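You operate a simulated robot arm through the tools that you are given. There is no shell and no other tool.

You run a simulated robot arm. Do the job below in one go: nothing can be reset, and whatever is moved stays where it is left.

## Task
Brush the dust off the adapter in the orange outlet.
Fine: switch the outlet off first and on again after; the brush goes back on the ledge. What is to be rubbed or washed off counts as gone when no trace of it is left.
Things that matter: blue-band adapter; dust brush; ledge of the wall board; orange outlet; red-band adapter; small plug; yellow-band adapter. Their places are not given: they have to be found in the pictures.

It is judged by the outcome, as a careful person would: the job done as asked, and still so three seconds after it is handed in. It fails if anything else is knocked over, pushed out of place, dropped, spilled or broken.

## Robot
A 6-joint arm with a two-finger gripper, fixed in place. Base frame: the origin is at the foot of the arm, x ahead of it, y to its left, z up. Lengths are in mm, angles in degrees, forces in N, time in s.
Its first joint turns from -166.0 to 166.0 degrees. Payload 3.43 kg.
Tool frame: the origin (TCP) lies between the finger pads and is the grasp point; the fingertips stand 20 mm ahead of it; z points along the fingers, y is the line along which they close. Largest opening 190 mm; the body of the gripper starts 248 mm behind the TCP.
Orientation is told as [roll, pitch, yaw] about the base's x, y, z axes, in that order, counted from this pose: with the fingers straight down and closing along the base's y, the tool's x points along the base's -x, its y along +y and its z along -z.

## Interface
- The arm moves only by the tool drive_tool. Its argument "deltas" is a list of rows, each an object of numbers (a shift or turn left out is 0, a gripper value left out holds the last): "hand": the gripper command, from -1 (fully open) to 1 (shut), values between in proportion; "dx", "dy", "dz": the shift along the tool's x, y, z in mm; "wx", "wy", "wz": the turn, a rotation vector about the tool's x, y, z in degrees. In form: [{"hand": .., "dx": .., "dy": .., "dz": .., "wx": .., "wy": .., "wz": ..}, ...]. A call has 1 to 20 rows; each row is the pose to reach, as a shift and turn from the pose commanded when the call began, along the tool's axes at that moment. Each row takes 0.2 s and may step no farther than 50 mm and 8.6 degrees from the row before; otherwise, or with a gripper value out of range, the whole call is refused. A pose out of reach is approached as far as the arm can. The call stops where the force on the tool passes 90 N (or 10 N more than at its start, if that is more) or the arm is blocked; 0.2 s more then pass. Each finger travels about 45 mm/s and halts on what it meets, pressing with about 36 N; the grip force reading is that of the motor and also rises with nothing between the fingers. The clock runs only during rows and for 0.2 s after the last one: add rows that repeat a pose to give the fingers time. The reply holds the time, the measured pose of the TCP, the force on the tool along the base axes, the opening and the grip force, in the units named above and with some noise, with the torque about the TCP (base axes, N m) and any sound that the robot's microphone picked up, and new pictures: "views" is both (left out), scene, wrist or none.
- Cameras (640 x 400 px; columns grow to the right, rows downward): "scene" is fixed at [49.7, -499.3, 1683.9]; the picture's right is [-0.04, -1.00, 0.00], its down [-0.60, 0.02, -0.80] and it looks along [0.80, -0.03, -0.60] (base axes); focal length 314 px, centre (320, 200). "wrist" rides on the gripper at [70, -8, -288] in the tool frame; the picture's right is [0.12, 0.99, 0.00], its down [-0.96, 0.12, -0.25] and it looks along [-0.25, 0.03, 0.97] (tool axes); focal length 261 px, centre (320, 200).
- lift_body(by): slides the trunk up (or, below 0, down) by that many mm; the arm rides with it, the base frame stays. It gives what a move gives, with no picture.
- probe_pixels(camera, pixels): for up to 12 pixels [column, row] of the newest picture of that camera ("zoom" is the newest enlarged one), the place [x, y, z] in the base frame of the surface seen there, good to about 2 mm. No time passes.
- zoom(camera, box): a new picture of the part [left, top, right, bottom] of that camera's present view, enlarged. No time passes.
- close_job(): hands the job in; it is judged then, once.

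Leave the gripper open and the arm clear of the work at the hand-in unless told otherwise.

The tools are called after "Call:" as name(argument=value, ...) on one line, values as JSON. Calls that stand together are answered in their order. drive_tool: Moves the arm, as the interface text tells. Its arguments: {"type":"object","properties":{"deltas":{"type":"array","items":{"type":"object","properties":{"hand":{"type":"number"},"dx":{"type":"number"},"dy":{"type":"number"},"dz":{"type":"number"},"wx":{"type":"number"},"wy":{"type":"number"},"wz":{"type":"number"}}}},"views":{"type":"string","enum":["both","scene","wrist","none"]}},"required":["deltas"]} The other tools are called the same way: lift_body (by) slides the trunk up or down; probe_pixels (camera, pixels) gives the place of the surface under pixels of a picture; zoom (camera, box) takes an enlarged picture of a part of a camera's view; close_job () hands the job in.

At the start:

```text
time: 0.0
tool_pos: [522.1, -272.9, 1373.9]
tool_rot: [-0.1, 0.0, 0.0]
force: [-0.8, -0.2, 0.6]
moment: [-0.01, 0.01, 0.01]
grip_width: 190.0
gripper_force: 0.0
trunk travel left (down, up): [-201.0, 39.0]
```

scene: 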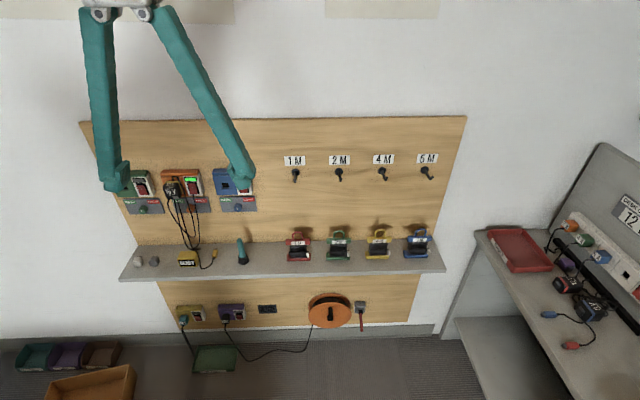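
wrist: 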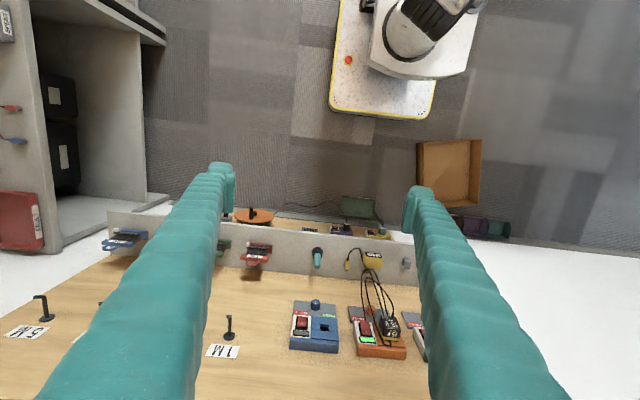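

I see the board with the outlets at about (140–235, 185), the ledge with a brush-like teal item at (242, 252), and more items along it. I'll zoom in on these before moving.

Call:
zoom(camera="scene", box=[110, 150, 270, 250])

Call:
zoom(camera="scene", box=[110, 220, 270, 320])

Call:
zoom(camera="scene", box=[270, 140, 450, 270])

Call:
zoom(camera="wrist", box=[270, 220, 450, 370])

```text
4.00 times, centred on (190, 200) of scene
```

zoom: 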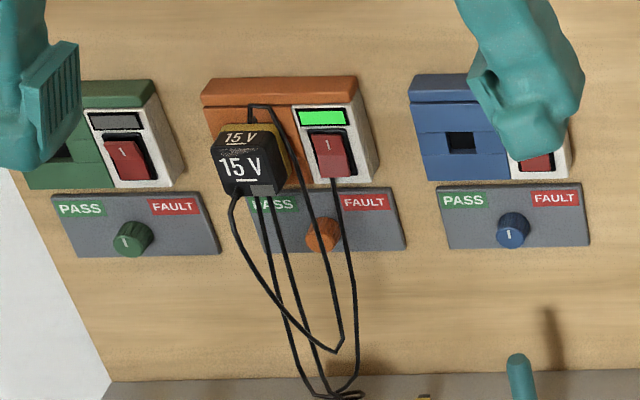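

```text
4.00 times, centred on (190, 270) of scene
```

zoom: 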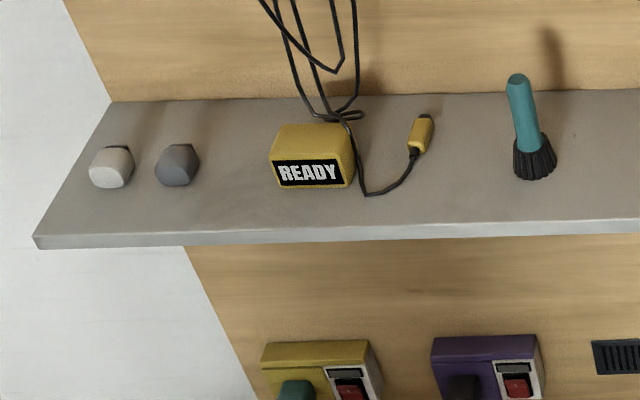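

```text
3.08 times, centred on (360, 205) of scene
```

zoom: 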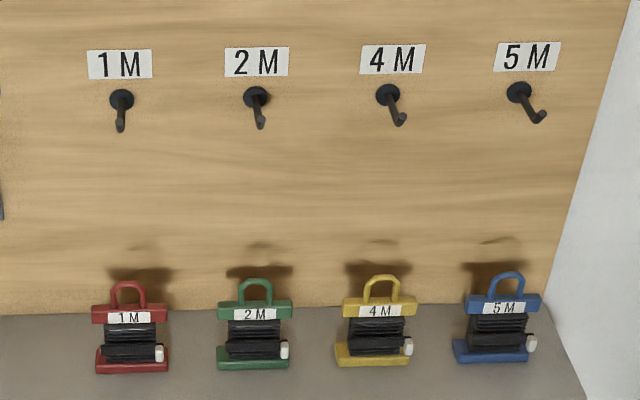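

```text
2.67 times, centred on (360, 295) of wrist
```

zoom: 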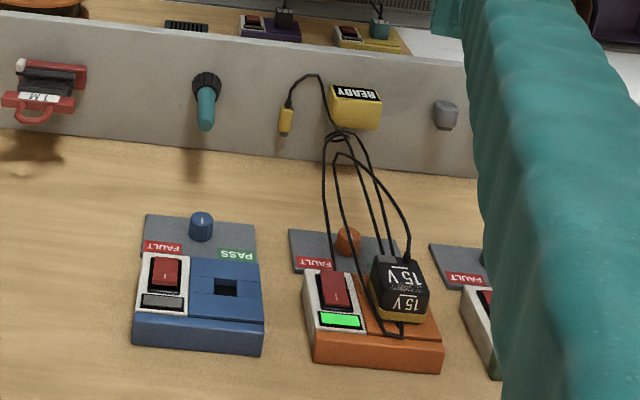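

The adapter in the orange outlet is the 15 V, yellow-band one at about (170, 190). Its switch is at (193, 188) and the lamp is lit green. The brush stands bristles-down on the ledge at (242, 252). I'll probe the places that matter.

Call:
probe_pixels(camera="scene", pixels=[[193, 189], [190.7, 179.3], [192.5, 184.5], [193.5, 193.2], [169.5, 184], [170, 192], [185, 225], [239.3, 240.5], [241.3, 250], [243.7, 261], [255, 265], [210, 279]])

Call:
probe_pixels(camera="scene", pixels=[[166, 180], [177, 181], [165.5, 196.5], [178, 196], [164, 174], [200, 172], [203, 195], [236, 190], [240, 230], [245, 247], [190, 208], [185, 259]])

Call:
zoom(camera="scene", box=[155, 165, 211, 200])

Call:
zoom(camera="wrist", box=[340, 300, 420, 360])

```text
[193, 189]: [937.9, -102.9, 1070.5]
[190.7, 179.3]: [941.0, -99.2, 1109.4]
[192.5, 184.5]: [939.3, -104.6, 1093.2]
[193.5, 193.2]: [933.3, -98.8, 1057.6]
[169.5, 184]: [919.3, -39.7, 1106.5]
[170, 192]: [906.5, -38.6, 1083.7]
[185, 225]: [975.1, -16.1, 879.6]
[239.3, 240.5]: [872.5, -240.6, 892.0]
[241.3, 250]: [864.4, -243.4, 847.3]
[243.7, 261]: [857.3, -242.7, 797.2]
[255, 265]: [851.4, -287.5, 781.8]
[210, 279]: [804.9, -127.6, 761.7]
```

```text
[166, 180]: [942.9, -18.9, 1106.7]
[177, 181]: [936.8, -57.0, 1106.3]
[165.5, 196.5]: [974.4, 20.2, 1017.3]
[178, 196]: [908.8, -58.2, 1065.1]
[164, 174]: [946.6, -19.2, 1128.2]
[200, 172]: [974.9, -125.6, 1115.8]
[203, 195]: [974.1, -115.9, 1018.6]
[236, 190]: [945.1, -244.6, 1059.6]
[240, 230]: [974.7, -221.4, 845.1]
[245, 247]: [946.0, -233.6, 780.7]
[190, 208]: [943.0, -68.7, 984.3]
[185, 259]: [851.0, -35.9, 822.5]
```

```text
11.43 times, centred on (183, 182) of scene
```

zoom: 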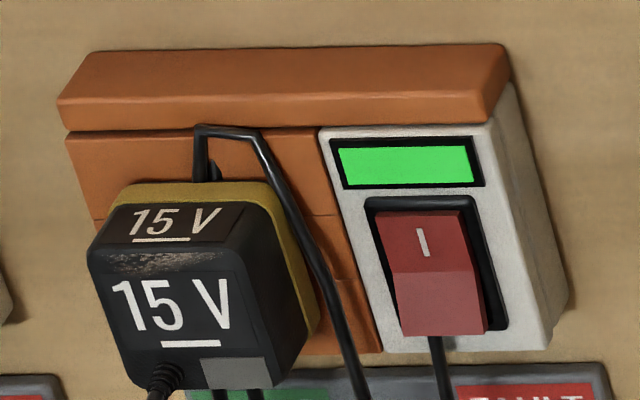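

```text
6.67 times, centred on (380, 330) of wrist
```

zoom: 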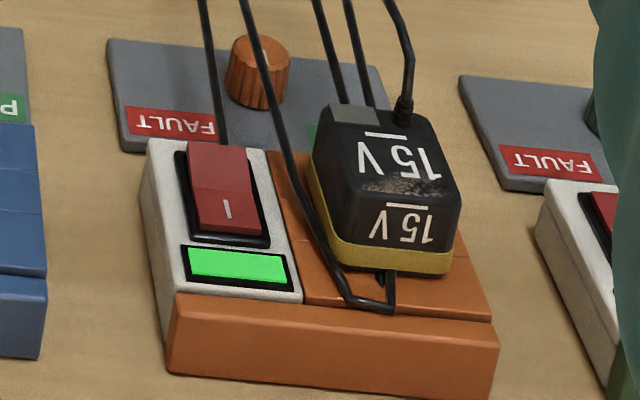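

The dust is a grey patch at the top of the adapter's front face, around scene (169.5, 188). The rocker's lower half stands out and the "I" half is pressed in, so the outlet is on. Next I close the fingers and turn the tool until it points at the wall and 20° down, staying well short of the board. I'm aiming at the switch column, y about -101.

Call:
drive_tool(deltas=[{"hand": 1, "dx": -19, "dy": 14, "dz": 15, "wy": -5.8}, {"dx": -38, "dy": 28, "dz": 30, "wy": -11.6}, {"dx": -57, "dy": 42, "dz": 45, "wy": -17.5}, {"dx": -76, "dy": 56, "dz": 60, "wy": -23.3}, {"dx": -95, "dy": 70, "dz": 75, "wy": -29.2}, {"dx": -114, "dy": 84, "dz": 90, "wy": -35}, {"dx": -133, "dy": 98, "dz": 105, "wy": -40.8}, {"dx": -152, "dy": 112, "dz": 120, "wy": -46.7}, {"dx": -171, "dy": 126, "dz": 135, "wy": -52.5}, {"dx": -190, "dy": 140, "dz": 150, "wy": -58.3}, {"dx": -209, "dy": 154, "dz": 165, "wy": -64.2}, {"dx": -228, "dy": 172, "dz": 180, "wy": -70}, {"dx": -228, "dy": 172, "dz": 180, "wy": -70}])

```text
time: 2.8
tool_pos: [750.2, -101.1, 1195.3]
tool_rot: [-0.3, -70.1, 0.1]
force: [0.6, -0.2, 0.0]
moment: [0.01, 0.03, 0.04]
grip_width: 0.0
gripper_force: 34.2
trunk travel left (down, up): [-201.0, 39.0]
```

scene: 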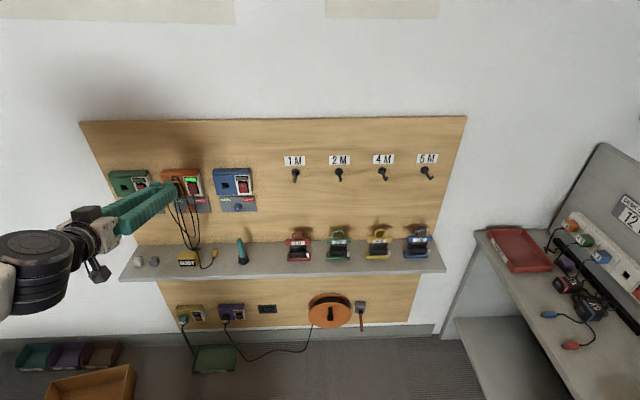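
wrist: 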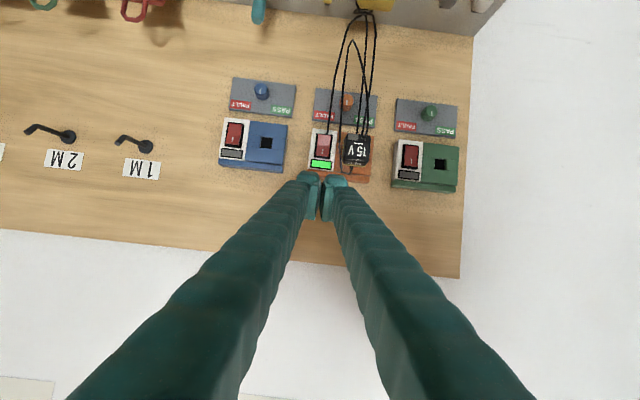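

The pose was reached and the tool is lined up. I'll zoom the wrist view around the outlets to get exact rocker and adapter geometry.

Call:
zoom(camera="wrist", box=[296, 115, 392, 175])

Call:
zoom(camera="scene", box=[215, 160, 263, 190])

Call:
probe_pixels(camera="scene", pixels=[[243, 183.5], [243.5, 187], [244, 191], [242.5, 181.5], [192.5, 184.5], [193, 186.5], [193, 189], [193.2, 191], [193.5, 193], [197.5, 193]])

```text
6.67 times, centred on (344, 145) of wrist
```

zoom: 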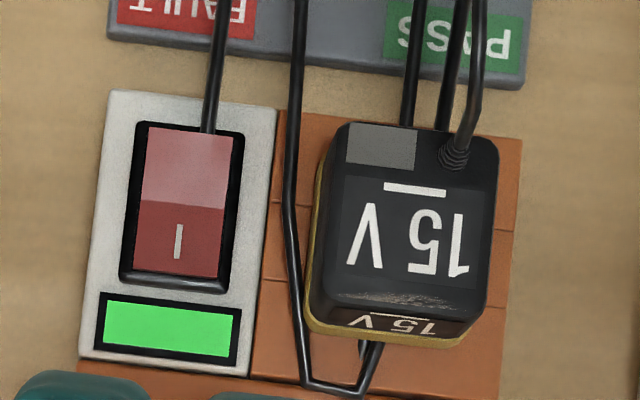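

```text
13.33 times, centred on (239, 175) of scene
```

zoom: 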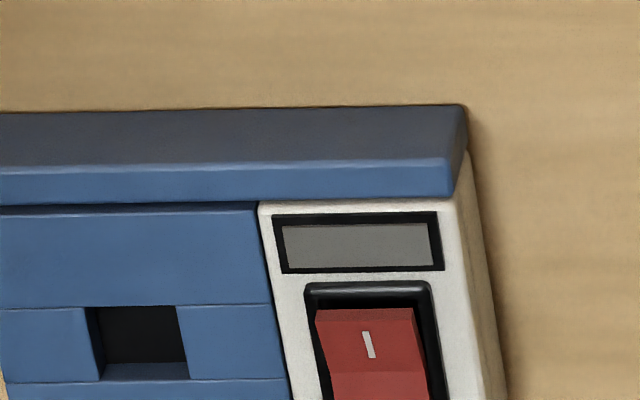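

```text
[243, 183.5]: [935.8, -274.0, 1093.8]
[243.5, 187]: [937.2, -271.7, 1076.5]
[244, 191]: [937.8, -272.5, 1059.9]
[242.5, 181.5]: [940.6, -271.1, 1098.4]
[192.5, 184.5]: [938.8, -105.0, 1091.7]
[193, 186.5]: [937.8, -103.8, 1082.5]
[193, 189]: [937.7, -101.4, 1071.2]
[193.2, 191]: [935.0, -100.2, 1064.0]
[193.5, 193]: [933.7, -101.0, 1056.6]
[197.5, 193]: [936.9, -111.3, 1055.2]
```

Compared with the blue outlet's rocker, which is off and has its top standing out, the orange one is clearly on. A black cord hangs below the rocker and another passes to its right. I'll probe the cords and the adapter faces in the wrist view so I can keep clear of them.

Call:
probe_pixels(camera="wrist", pixels=[[341, 124], [339.6, 145], [328, 130], [329.2, 121], [341.9, 170.5], [356, 160], [357.5, 149.5], [354.5, 163.3], [348.5, 136], [369.5, 138], [346, 160], [368, 160]])

```text
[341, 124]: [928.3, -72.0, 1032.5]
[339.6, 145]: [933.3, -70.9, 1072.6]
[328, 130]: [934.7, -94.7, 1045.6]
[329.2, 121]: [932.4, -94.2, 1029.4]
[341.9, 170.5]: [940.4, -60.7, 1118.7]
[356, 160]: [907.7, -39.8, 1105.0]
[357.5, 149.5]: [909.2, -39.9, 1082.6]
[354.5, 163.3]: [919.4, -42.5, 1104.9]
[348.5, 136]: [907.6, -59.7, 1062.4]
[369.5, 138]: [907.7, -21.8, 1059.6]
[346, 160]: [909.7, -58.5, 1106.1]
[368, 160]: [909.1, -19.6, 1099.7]
```

The front cord is at y≈-71. The lower cord is at y≈-95, x≈934, below z 1046. I'll tilt the tool to 35° down so only the upper edge of the closed fingertips leads, and stop about 40 mm in front of the rocker's lower half.

Call:
drive_tool(deltas=[{"dx": 18, "dy": -0.8, "dz": 32, "wy": 3}, {"dx": 36, "dy": -1.6, "dz": 64, "wy": 6}, {"dx": 54, "dy": -2.4, "dz": 96, "wy": 9}, {"dx": 72, "dy": -3.2, "dz": 128, "wy": 12}, {"dx": 89.6, "dy": -4, "dz": 160.3, "wy": 15}, {"dx": 89.6, "dy": -4, "dz": 160.3, "wy": 15}])

Call:
zoom(camera="wrist", box=[270, 90, 430, 190])

Call:
zoom(camera="scene", box=[140, 150, 236, 210])

```text
time: 4.2
tool_pos: [872.0, -104.7, 1056.1]
tool_rot: [0.0, -55.1, 0.0]
force: [-0.5, 0.1, 0.8]
moment: [-0.01, -0.01, 0.01]
grip_width: 0.0
gripper_force: 34.1
trunk travel left (down, up): [-201.0, 39.0]
```

scene: 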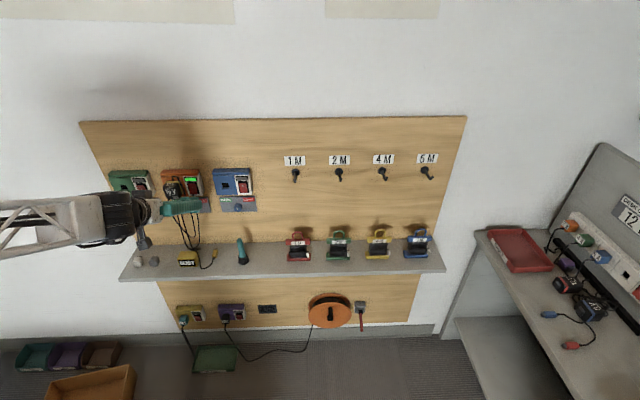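
wrist: 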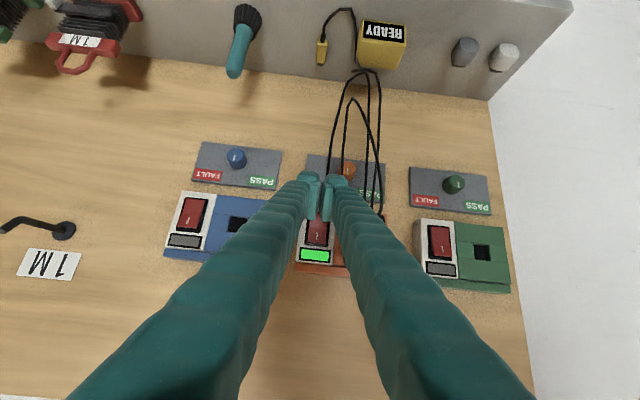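

```text
4.00 times, centred on (350, 140) of wrist
```

zoom: 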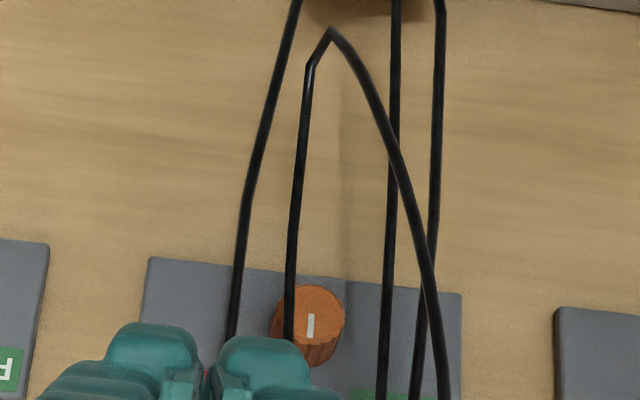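

```text
6.67 times, centred on (188, 180) of scene
```

zoom: 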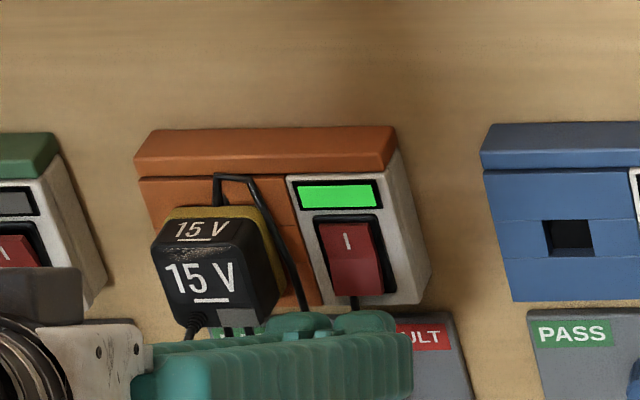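

Visually the tips look a bit wider than stated, so I'll probe their extents before pressing next to the cords.

Call:
zoom(camera="wrist", box=[280, 150, 376, 210])

Call:
probe_pixels(camera="wrist", pixels=[[298, 182], [304, 176], [311, 174], [317, 178], [326, 180], [332, 176], [340, 176], [345, 182], [311, 180], [335, 180], [343, 172], [329, 172]])

Call:
probe_pixels(camera="scene", pixels=[[181, 199], [187, 197], [190, 199], [195, 198], [199, 199], [200, 204], [183, 201], [186, 210]])

```text
6.67 times, centred on (328, 180) of wrist
```

zoom: 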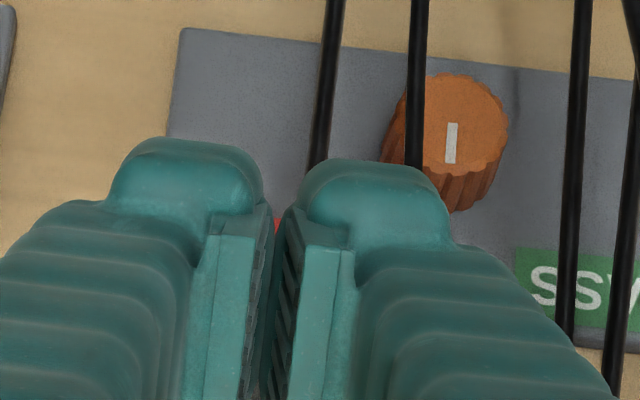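

```text
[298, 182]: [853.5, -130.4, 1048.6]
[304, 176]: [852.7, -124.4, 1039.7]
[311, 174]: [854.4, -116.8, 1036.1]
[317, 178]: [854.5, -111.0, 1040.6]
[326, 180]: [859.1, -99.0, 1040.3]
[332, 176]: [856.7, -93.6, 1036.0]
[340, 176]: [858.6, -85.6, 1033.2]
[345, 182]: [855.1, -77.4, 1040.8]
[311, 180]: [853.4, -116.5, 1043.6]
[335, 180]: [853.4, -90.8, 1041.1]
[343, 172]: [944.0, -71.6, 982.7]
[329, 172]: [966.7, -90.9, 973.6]
```

```text
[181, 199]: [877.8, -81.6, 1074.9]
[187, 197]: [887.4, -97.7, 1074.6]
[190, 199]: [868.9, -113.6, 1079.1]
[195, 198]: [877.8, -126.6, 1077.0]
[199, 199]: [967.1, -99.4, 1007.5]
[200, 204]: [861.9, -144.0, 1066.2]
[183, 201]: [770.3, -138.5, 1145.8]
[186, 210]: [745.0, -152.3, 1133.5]
```

The tips span about 52 mm, from y -130 to -78. I'll shift 5 mm to the right, away from the front cord, then creep forward to just short of the rocker and onto its lower half, watching the force.

Call:
drive_tool(deltas=[{"dy": -5}, {"dy": -5, "dz": 8.2, "dx": -5.7}, {"dy": -5, "dz": 16.4, "dx": -11.5}, {"dy": -5, "dz": 20.5, "dx": -14.4}, {"dy": -5, "dz": 24.6, "dx": -17.2}, {"dy": -5, "dz": 27, "dx": -18.9}, {"dy": -5, "dz": 27, "dx": -18.9}])

Call:
zoom(camera="scene", box=[140, 150, 236, 210])

```text
time: 5.8
tool_pos: [903.7, -110.1, 1057.4]
tool_rot: [0.0, -55.1, -0.1]
force: [-0.8, 0.0, 0.2]
moment: [-0.01, -0.02, -0.04]
grip_width: 0.1
gripper_force: 34.1
trunk travel left (down, up): [-201.0, 39.0]
```

scene: 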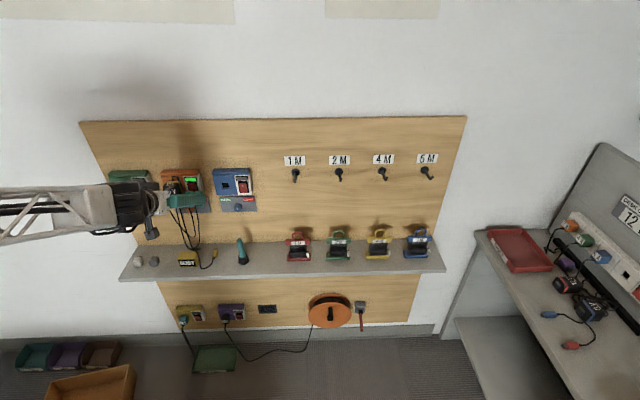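
wrist: 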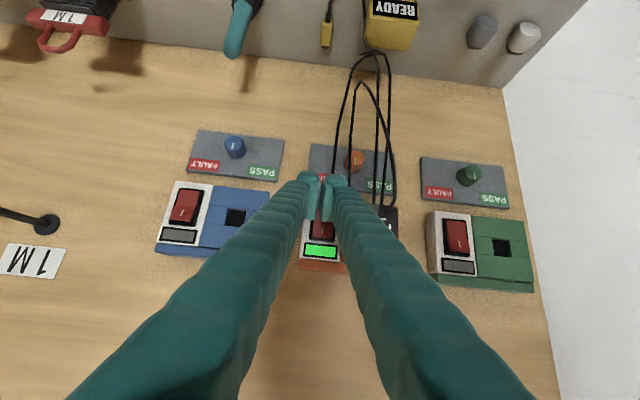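

```text
6.67 times, centred on (188, 180) of scene
```

zoom: 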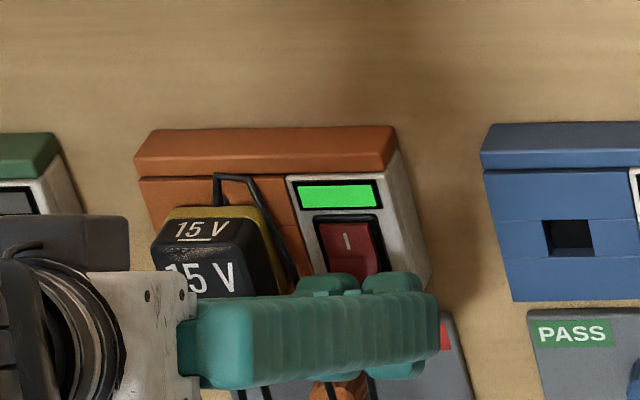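

No contact yet. I'll continue in 1.5 mm steps, and the 90 N stop guards the press.

Call:
drive_tool(deltas=[{"dz": 1.2, "dx": -0.9}, {"dz": 2.5, "dx": -1.7}, {"dz": 3.7, "dx": -2.6}, {"dz": 4.9, "dx": -3.4}, {"dz": 6.1, "dx": -4.3}, {"dz": 6.1, "dx": -4.3}], views="scene")

Call:
zoom(camera="scene", box=[140, 150, 236, 210])

```text
time: 7.2
tool_pos: [911.7, -110.1, 1057.3]
tool_rot: [0.0, -55.1, 0.0]
force: [-0.7, -0.6, -0.6]
moment: [0.02, -0.02, 0.02]
grip_width: 0.0
gripper_force: 34.0
trunk travel left (down, up): [-201.0, 39.0]
```

scene: 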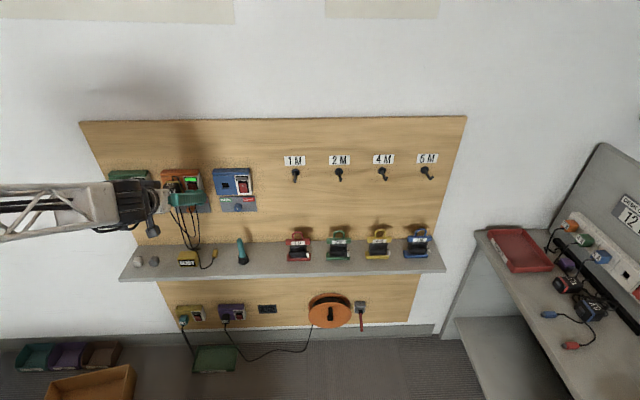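

```text
6.67 times, centred on (188, 180) of scene
```

zoom: 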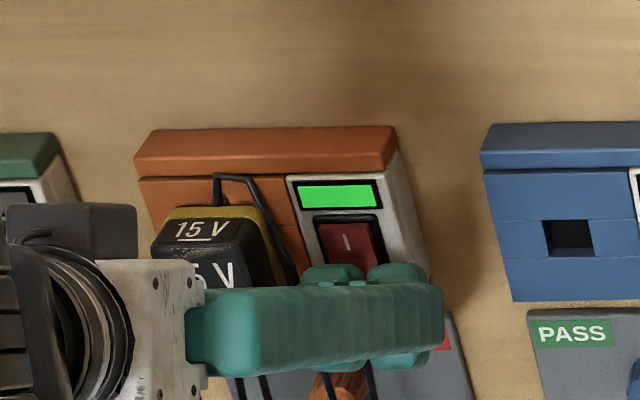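

Still no force. I'll creep further in 1 mm steps.

Call:
drive_tool(deltas=[{"dz": 0.8, "dx": -0.6}, {"dz": 1.6, "dx": -1.15}, {"dz": 2.5, "dx": -1.7}, {"dz": 3.3, "dx": -2.3}, {"dz": 4.1, "dx": -2.9}, {"dz": 4.1, "dx": -2.9}], views="scene")

Call:
zoom(camera="scene", box=[140, 150, 236, 210])

```text
time: 8.6
tool_pos: [914.4, -109.7, 1057.4]
tool_rot: [-0.1, -55.0, 0.0]
force: [-39.3, 0.8, -6.3]
moment: [-0.05, -0.07, 0.51]
grip_width: 0.0
gripper_force: 34.3
trunk travel left (down, up): [-201.0, 39.0]
heard: click
```

scene: 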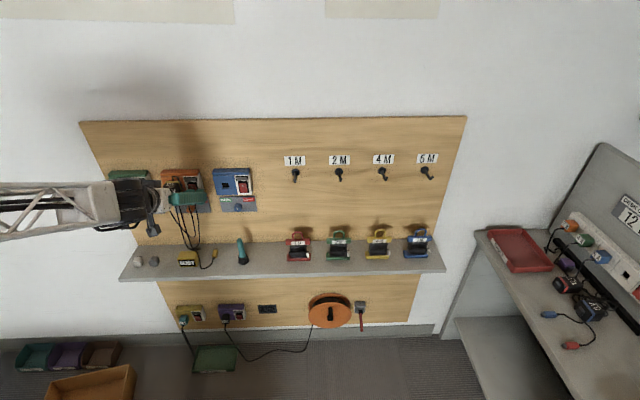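

```text
6.67 times, centred on (188, 180) of scene
```

zoom: 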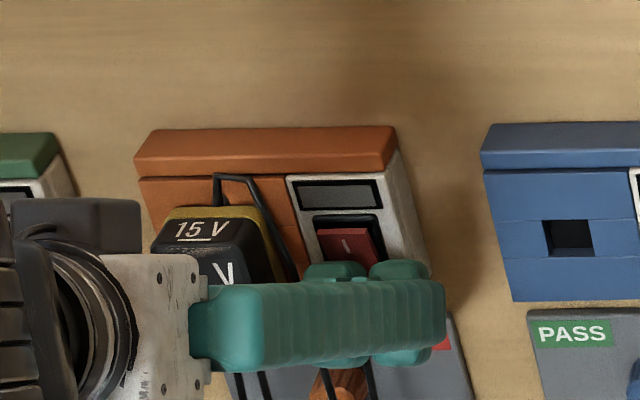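

There was a click, the lamp went grey, and the rocker's top now stands out. The outlet is off. Next I retreat straight back, then turn the tool downward and come to a viewing pose short of the brush with the fingers partly open.

Call:
drive_tool(deltas=[{"dz": -38, "dx": 26.6}, {"dz": -76, "dx": 53.2}, {"dz": -115, "dx": 80}, {"dz": -115, "dx": 80, "dy": -20, "wy": 8}, {"dz": -114, "dx": 79, "dy": -40, "wy": 16, "hand": 0.3}, {"dz": -112, "dx": 77, "dy": -60, "wy": 24}, {"dz": -110, "dx": 75, "dy": -80, "wy": 32}, {"dz": -108, "dx": 73, "dy": -100, "wy": 40}, {"dz": -106, "dx": 71, "dy": -118, "wy": 48}, {"dz": -103.3, "dx": 68.7, "dy": -133, "wy": 55}, {"dz": -103.3, "dx": 68.7, "dy": -133, "wy": 55}])

Call:
zoom(camera="scene", box=[140, 150, 236, 210])

```text
time: 11.0
tool_pos: [792.1, -244.3, 1059.6]
tool_rot: [-0.1, 0.0, 0.0]
force: [0.7, -0.1, 0.0]
moment: [-0.01, 0.07, 0.0]
grip_width: 66.6
gripper_force: 0.0
out of reach, approached as far as the arm can: row 4
trunk travel left (down, up): [-201.0, 39.0]
```

scene: 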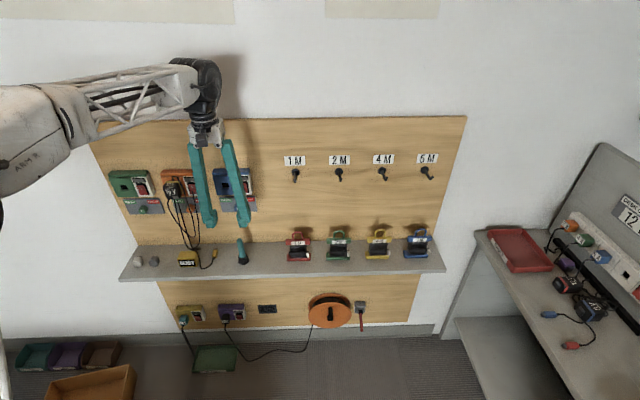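
wrist: 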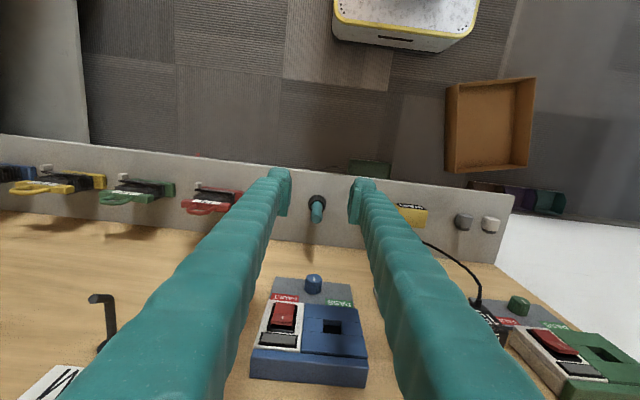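

```text
6.67 times, centred on (188, 180) of scene
```

zoom: 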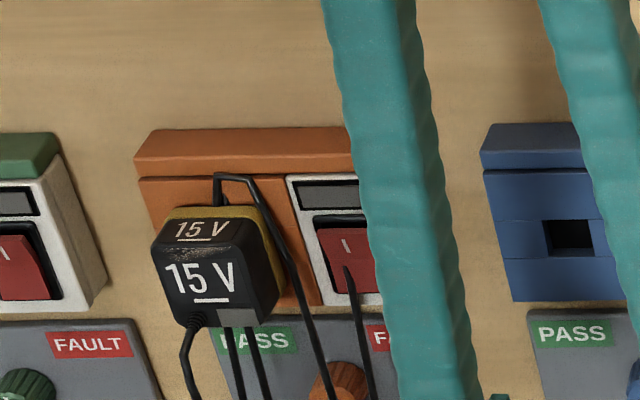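

The outlet still shows off. Now I look at the brush closely from above and probe its handle and bristles.

Call:
zoom(camera="wrist", box=[280, 175, 360, 225])

Call:
probe_pixels(camera="wrist", pixels=[[316.5, 217], [316.5, 210], [317, 205], [318, 198], [311, 200], [324, 200], [312.5, 212], [320.5, 212], [316.5, 221], [325, 230]])

Call:
probe_pixels(camera="scene", pixels=[[238.5, 241], [240.5, 240.5], [239.5, 239], [240, 245], [241.5, 253], [239.5, 258], [248, 258], [238.5, 263], [249, 262]])

Call:
zoom(camera="scene", box=[220, 232, 268, 272])

```text
8.00 times, centred on (320, 200) of wrist
```

zoom: 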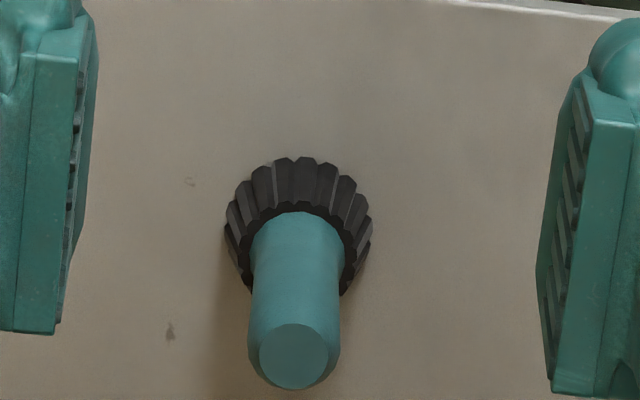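

```text
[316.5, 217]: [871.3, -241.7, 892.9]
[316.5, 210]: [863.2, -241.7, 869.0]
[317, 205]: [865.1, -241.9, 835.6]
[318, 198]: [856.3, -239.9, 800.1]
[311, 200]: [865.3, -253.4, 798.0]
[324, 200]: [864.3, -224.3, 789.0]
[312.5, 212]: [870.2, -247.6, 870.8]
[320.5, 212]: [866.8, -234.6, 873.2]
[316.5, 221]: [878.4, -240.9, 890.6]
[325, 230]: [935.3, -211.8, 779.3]
```

```text
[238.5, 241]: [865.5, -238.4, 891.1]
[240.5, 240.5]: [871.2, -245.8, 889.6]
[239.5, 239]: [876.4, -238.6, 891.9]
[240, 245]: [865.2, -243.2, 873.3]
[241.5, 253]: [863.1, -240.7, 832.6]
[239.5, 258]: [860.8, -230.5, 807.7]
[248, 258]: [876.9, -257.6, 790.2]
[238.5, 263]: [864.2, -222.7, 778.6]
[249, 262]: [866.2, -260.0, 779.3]
```

```text
10.00 times, centred on (244, 252) of scene
```

zoom: 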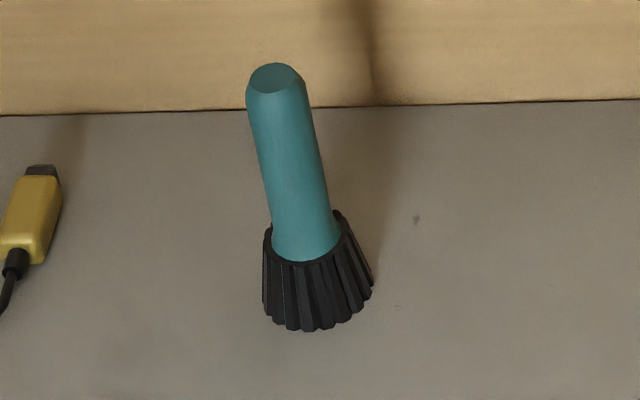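

The brush is upright. Its handle axis is at about (872, -241.5), top at z 892, bristles below z 815, standing on the ledge at z 779. I'll move over it at the present height, then lower to z≈940, just above the handle.

Call:
drive_tool(deltas=[{"dx": -40, "dy": 1.5}, {"dx": -79.9, "dy": 2.8}, {"dx": -79.9, "dy": 2.8, "dz": 40}, {"dx": -79.9, "dy": 2.8, "dz": 80}, {"dx": -79.9, "dy": 2.8, "dz": 119}, {"dx": -79.9, "dy": 2.8, "dz": 119}])

Call:
zoom(camera="wrist", box=[260, 140, 380, 230])

```text
time: 12.4
tool_pos: [872.7, -240.1, 940.7]
tool_rot: [0.1, -0.2, 0.0]
force: [0.6, -0.1, -1.1]
moment: [-0.01, 0.04, 0.0]
grip_width: 66.6
gripper_force: 0.2
trunk travel left (down, up): [-201.0, 39.0]
```

scene: 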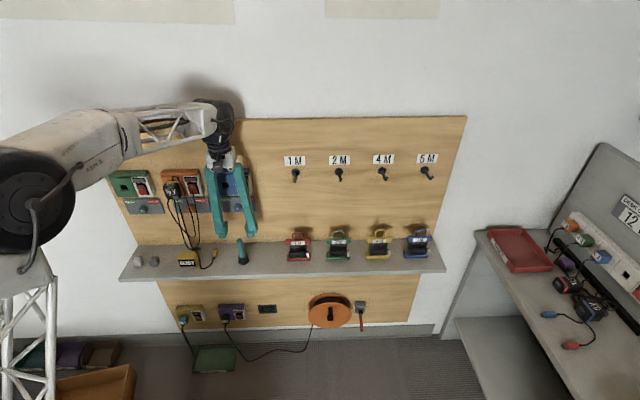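
wrist: 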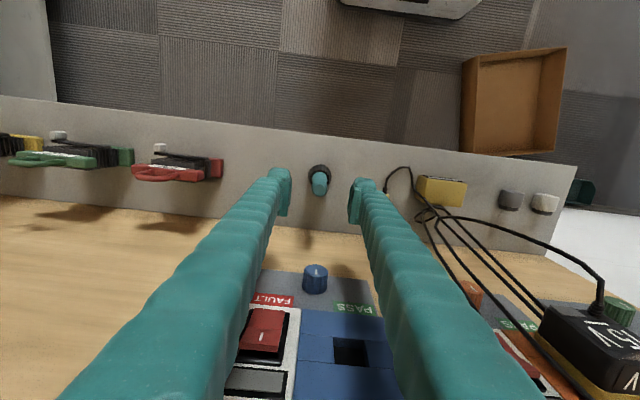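

```text
4.44 times, centred on (320, 185) of wrist
```

zoom: 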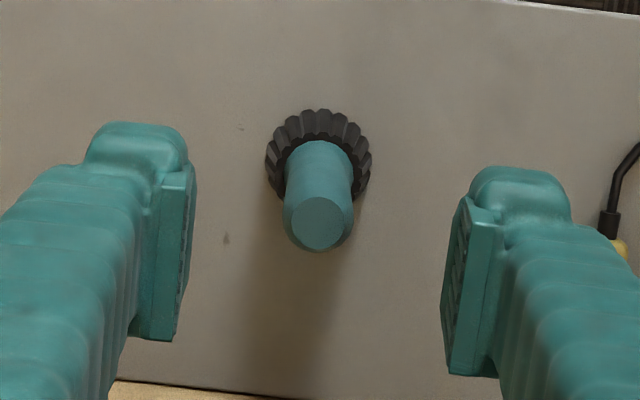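

Lined up. Before lowering I check the small plug near the left finger at (398, 190) and recheck the handle centre.

Call:
probe_pixels(camera="wrist", pixels=[[397.5, 188], [399, 196], [388, 182], [320, 189], [316, 189], [324, 189], [320, 194], [320, 185]])

Call:
probe_pixels(camera="scene", pixels=[[216, 250], [214.5, 256], [213, 259], [205, 266], [201, 268]])

```text
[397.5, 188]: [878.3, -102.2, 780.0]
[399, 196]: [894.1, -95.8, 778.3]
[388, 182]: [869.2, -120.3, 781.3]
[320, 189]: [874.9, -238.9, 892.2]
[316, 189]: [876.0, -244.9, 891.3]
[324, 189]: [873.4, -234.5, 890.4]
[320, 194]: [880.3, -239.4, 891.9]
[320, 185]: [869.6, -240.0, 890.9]
```

```text
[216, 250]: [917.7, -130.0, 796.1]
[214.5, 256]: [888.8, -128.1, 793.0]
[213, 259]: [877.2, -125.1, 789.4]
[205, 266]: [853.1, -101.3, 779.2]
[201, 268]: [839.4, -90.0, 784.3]
```

The plug is at y≈-128, clear of the finger. I lower to z≈856, where the pads straddle the handle, and close gently.

Call:
drive_tool(deltas=[{"dz": 30, "dx": -1}, {"dz": 60, "dx": -1}, {"dz": 85, "dx": -1}, {"dz": 85, "dx": -1}, {"dz": 85, "dx": -1, "hand": 0.6}, {"dz": 85, "dx": -1, "hand": 0.6}, {"dz": 85, "dx": -1, "hand": 0.75}, {"dz": 85, "dx": -1, "hand": 1}, {"dz": 85, "dx": -1, "hand": 1}, {"dz": 85, "dx": -1, "hand": 1}, {"dz": 85, "dx": -1, "hand": 1}])

Call:
zoom(camera="wrist", box=[260, 140, 380, 230])

Call:
zoom(camera="scene", box=[196, 212, 292, 282])

```text
time: 14.8
tool_pos: [873.5, -239.4, 855.4]
tool_rot: [0.0, -0.1, 0.0]
force: [-0.1, 0.7, 0.2]
moment: [-0.01, -0.03, 0.01]
grip_width: 21.5
gripper_force: 36.6
trunk travel left (down, up): [-201.0, 39.0]
```

scene: 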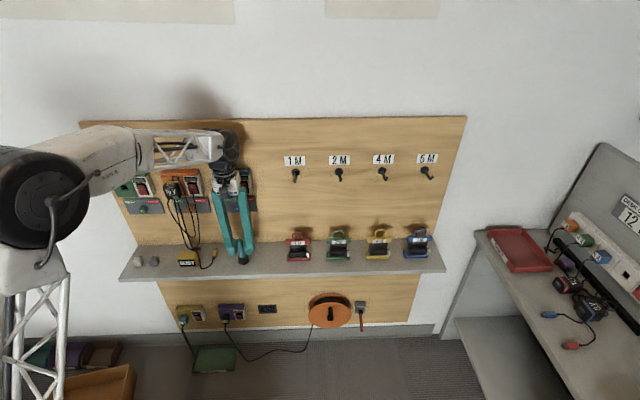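
wrist: 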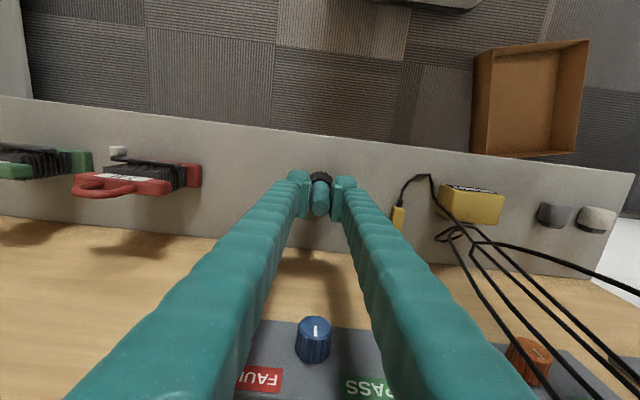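

```text
4.44 times, centred on (320, 185) of wrist
```

zoom: 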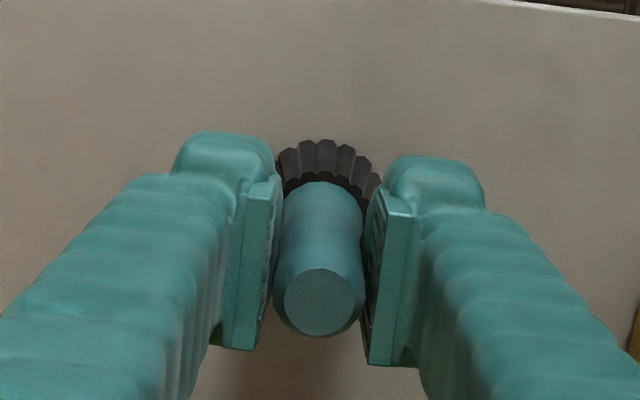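

```text
5.71 times, centred on (244, 247) of scene
```

zoom: 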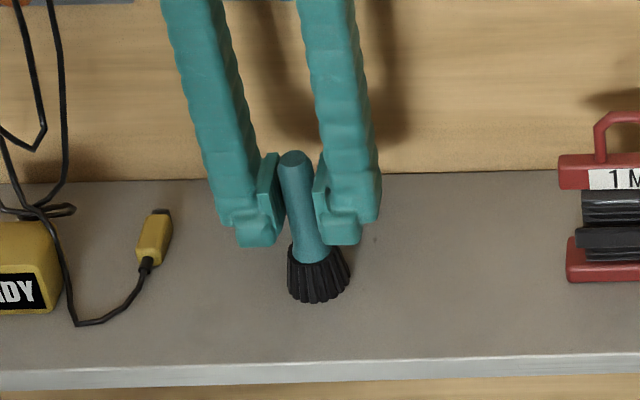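

The handle is gripped at a width of 21.5 mm. The bristle ends are about 76 mm ahead of the TCP. The release pose for later is (873.5, -239.4, 855.4). I lift straight up, then back away from the board.

Call:
drive_tool(deltas=[{"dz": -15}, {"dz": -40}, {"dz": -80}, {"dz": -120}, {"dz": -150, "dx": 30}, {"dz": -180, "dx": 75}, {"dz": -200, "dx": 120}, {"dz": -215, "dx": 160}, {"dz": -215, "dx": 160}])

Call:
zoom(camera="wrist", box=[260, 140, 380, 230])

```text
refused: row 6 steps farther than a row can; nothing moved
```

```text
4.44 times, centred on (320, 185) of wrist
```

zoom: 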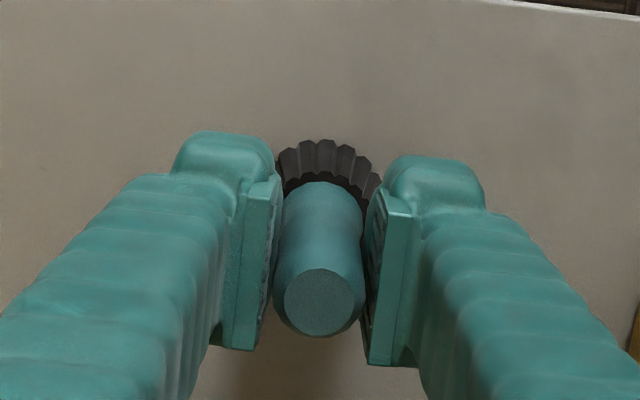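

One row stepped too far and the whole call was refused, so nothing moved. I repeat the lift with smaller steps.

Call:
drive_tool(deltas=[{"dz": -15}, {"dz": -40}, {"dz": -75}, {"dz": -110}, {"dz": -140, "dx": 25}, {"dz": -165, "dx": 60}, {"dz": -185, "dx": 98}, {"dz": -205, "dx": 140}, {"dz": -215, "dx": 170}, {"dz": -215, "dx": 170}])

Call:
zoom(camera="wrist", box=[260, 140, 380, 230])

```text
time: 17.0
tool_pos: [703.8, -240.1, 1071.0]
tool_rot: [0.0, -0.2, 0.1]
force: [0.0, 0.0, -0.7]
moment: [0.0, -0.05, -0.03]
grip_width: 22.0
gripper_force: 35.5
trunk travel left (down, up): [-201.0, 39.0]
```

scene: 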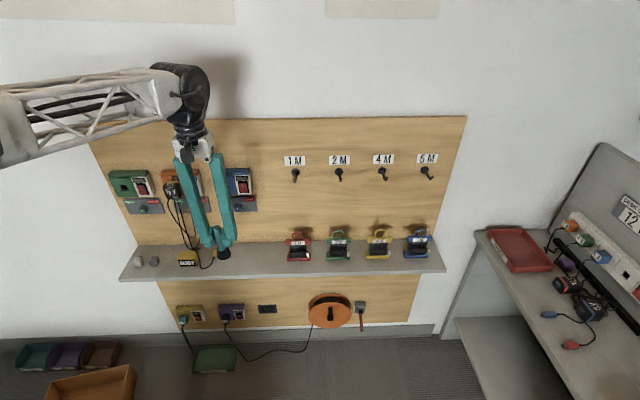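
wrist: 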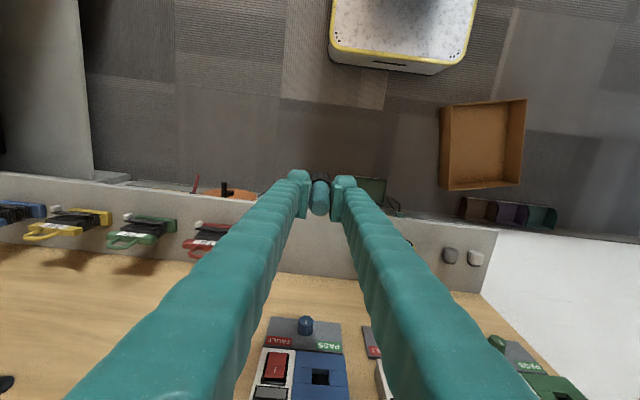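

```text
4.44 times, centred on (320, 185) of wrist
```

zoom: 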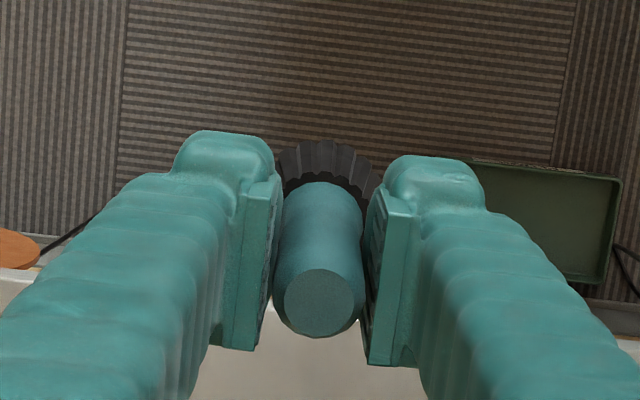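

The brush is held firmly and unchanged in the grip. Now I zoom on the dust patch and probe its extent.

Call:
zoom(camera="scene", box=[158, 178, 182, 200])

Call:
probe_pixels(camera="scene", pixels=[[165, 188], [167, 188], [169, 188], [171, 188], [173, 188], [169, 187], [169, 186], [169, 189.2], [169, 190], [169, 197], [163.5, 190], [169, 184]])

```text
16.00 times, centred on (170, 189) of scene
```

zoom: 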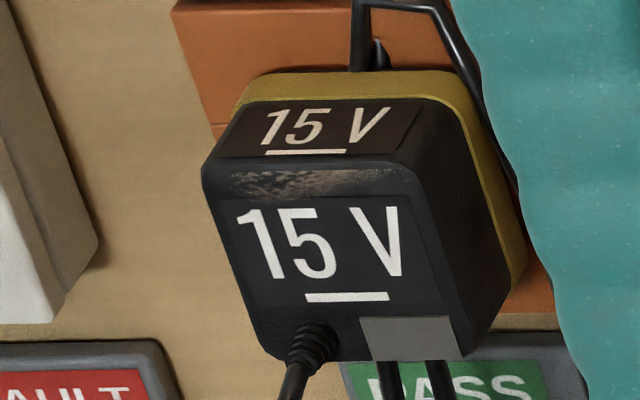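

```text
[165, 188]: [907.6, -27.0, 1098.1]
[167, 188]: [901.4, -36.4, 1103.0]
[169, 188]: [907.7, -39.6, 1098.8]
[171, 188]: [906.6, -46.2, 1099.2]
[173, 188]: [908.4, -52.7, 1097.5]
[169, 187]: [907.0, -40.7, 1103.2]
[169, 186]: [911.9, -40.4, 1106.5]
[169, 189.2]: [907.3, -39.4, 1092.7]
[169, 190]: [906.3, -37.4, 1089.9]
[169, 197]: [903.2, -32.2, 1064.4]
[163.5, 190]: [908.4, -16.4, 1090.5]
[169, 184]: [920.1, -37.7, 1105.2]
```

The dust patch spans y≈-25…-55, z≈1094…1103, on the front face at x≈907.5. I turn the tool horizontal so the bristles point at the wall, and come to (790, -40, 1098). That leaves the bristle ends about 40 mm off the adapter.

Call:
drive_tool(deltas=[{"dx": -2, "dy": 10, "dz": -3, "wy": -7}, {"dx": -6, "dy": 25, "dz": -6, "wy": -14}, {"dx": -12, "dy": 42, "dz": -9, "wy": -21}, {"dx": -18, "dy": 59, "dz": -12, "wy": -28}, {"dx": -24, "dy": 76, "dz": -15, "wy": -35}, {"dx": -30, "dy": 93, "dz": -18, "wy": -42}, {"dx": -36, "dy": 110, "dz": -21, "wy": -49}, {"dx": -43, "dy": 127, "dz": -24, "wy": -56}, {"dx": -50, "dy": 144, "dz": -27, "wy": -63}, {"dx": -58, "dy": 161, "dz": -27, "wy": -70}, {"dx": -66, "dy": 178, "dz": -27, "wy": -77}, {"dx": -76, "dy": 192, "dz": -27, "wy": -84}, {"dx": -86, "dy": 200, "dz": -27, "wy": -90}, {"dx": -86, "dy": 200, "dz": -27, "wy": -90}])

Call:
zoom(camera="wrist", box=[260, 120, 420, 220])

Call:
zoom(camera="scene", box=[120, 150, 232, 220])

```text
time: 20.0
tool_pos: [835.4, -70.1, 1132.5]
tool_rot: [-90.7, -88.8, 92.0]
force: [-0.3, -0.8, -0.3]
moment: [0.0, 0.02, 0.02]
grip_width: 21.9
gripper_force: 36.1
out of reach, approached as far as the arm can: row 10, 12, 13, 14
trunk travel left (down, up): [-201.0, 39.0]
```

scene: 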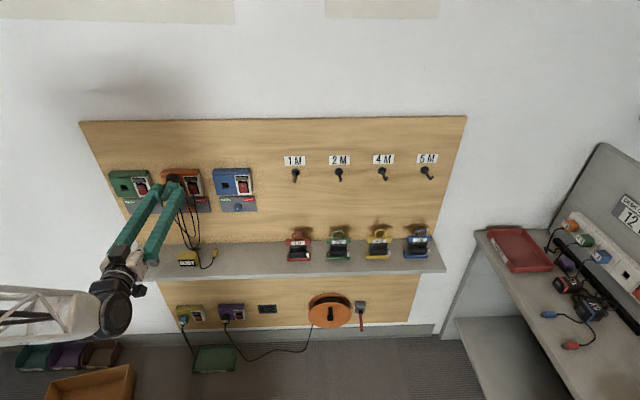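
wrist: 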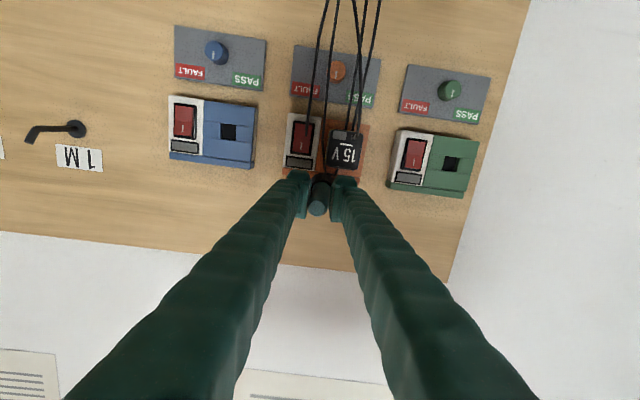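

```text
4.00 times, centred on (340, 170) of wrist
```

zoom: 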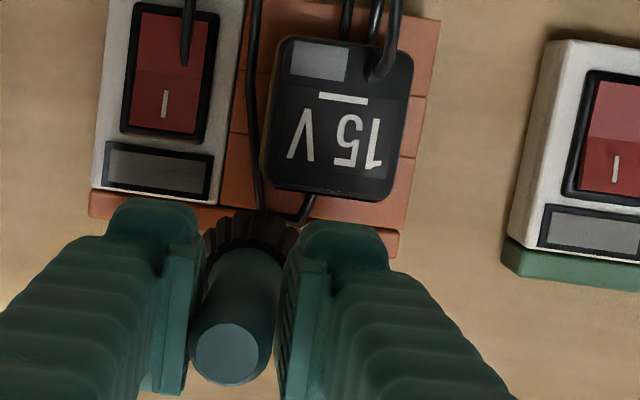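

```text
5.71 times, centred on (176, 185) of scene
```

zoom: 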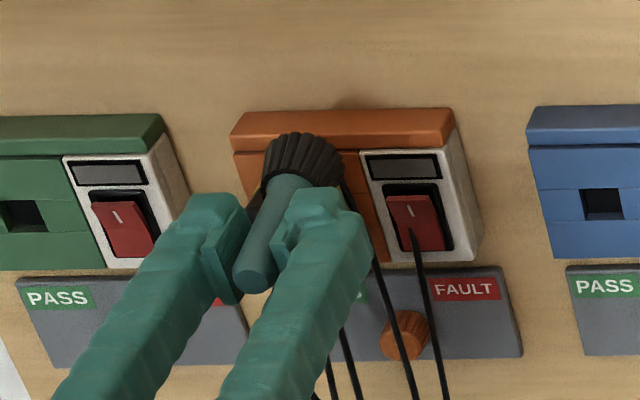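

The horizontal pose could not be reached. The arm settled at (835, -70, 1132), about 45 mm nearer the wall than planned. The force is about 0, so nothing is touched. The elbow seems folded to its limit at this trunk height. I'll back straight off and slightly up first, then tilt the tool down again, and after that lower the trunk for more room.

Call:
drive_tool(deltas=[{"dz": -25, "dx": -12}, {"dz": -50, "dx": -20, "wy": 2}, {"dz": -75, "dx": -20, "wy": 8}, {"dz": -85, "dx": -20, "wy": 15}, {"dz": -85, "dx": -20, "wy": 22}, {"dz": -85, "dx": -20, "wy": 28}, {"dz": -85, "dx": -20, "wy": 28}])

Call:
zoom(camera="scene", box=[120, 150, 232, 220])

```text
time: 21.6
tool_pos: [751.5, -66.0, 1160.3]
tool_rot: [7.6, -62.7, -8.4]
force: [-1.5, -1.3, -2.3]
moment: [-0.04, -0.37, 0.16]
grip_width: 21.8
gripper_force: 36.4
out of reach, approached as far as the arm can: row 1, 2, 6
trunk travel left (down, up): [-201.0, 39.0]
```

scene: 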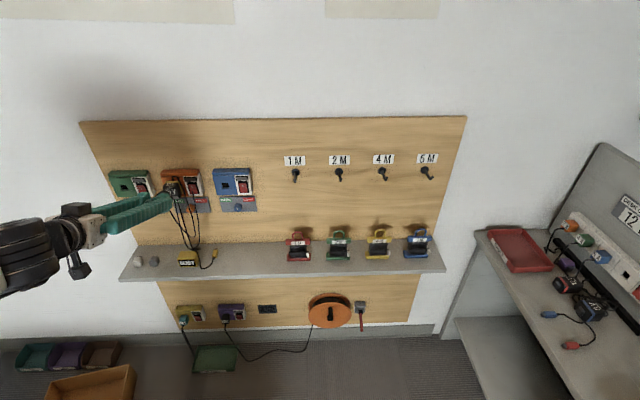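
wrist: 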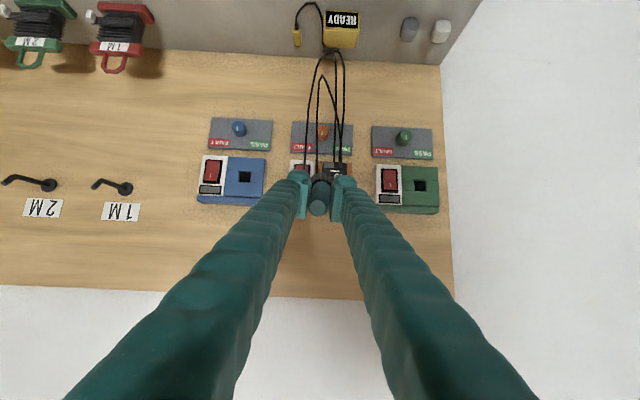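

```text
5.71 times, centred on (176, 185) of scene
```

zoom: 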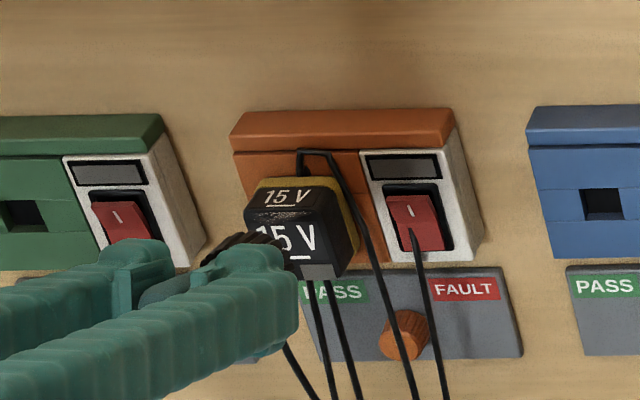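

Safely backed off, with the brush still held and nothing disturbed. I lower the trunk 140 mm. The tool goes down with it, in front of the board and well above the ledge, and this gives the arm room for a horizontal tool.

Call:
lift_body(by=-140)

```text
time: 23.3
tool_pos: [748.8, -66.9, 1013.6]
tool_rot: [0.1, -62.2, 0.0]
force: [-0.1, 0.3, -0.9]
moment: [0.0, 0.04, 0.01]
grip_width: 21.8
gripper_force: 36.5
trunk travel left (down, up): [-61.0, 179.0]
```

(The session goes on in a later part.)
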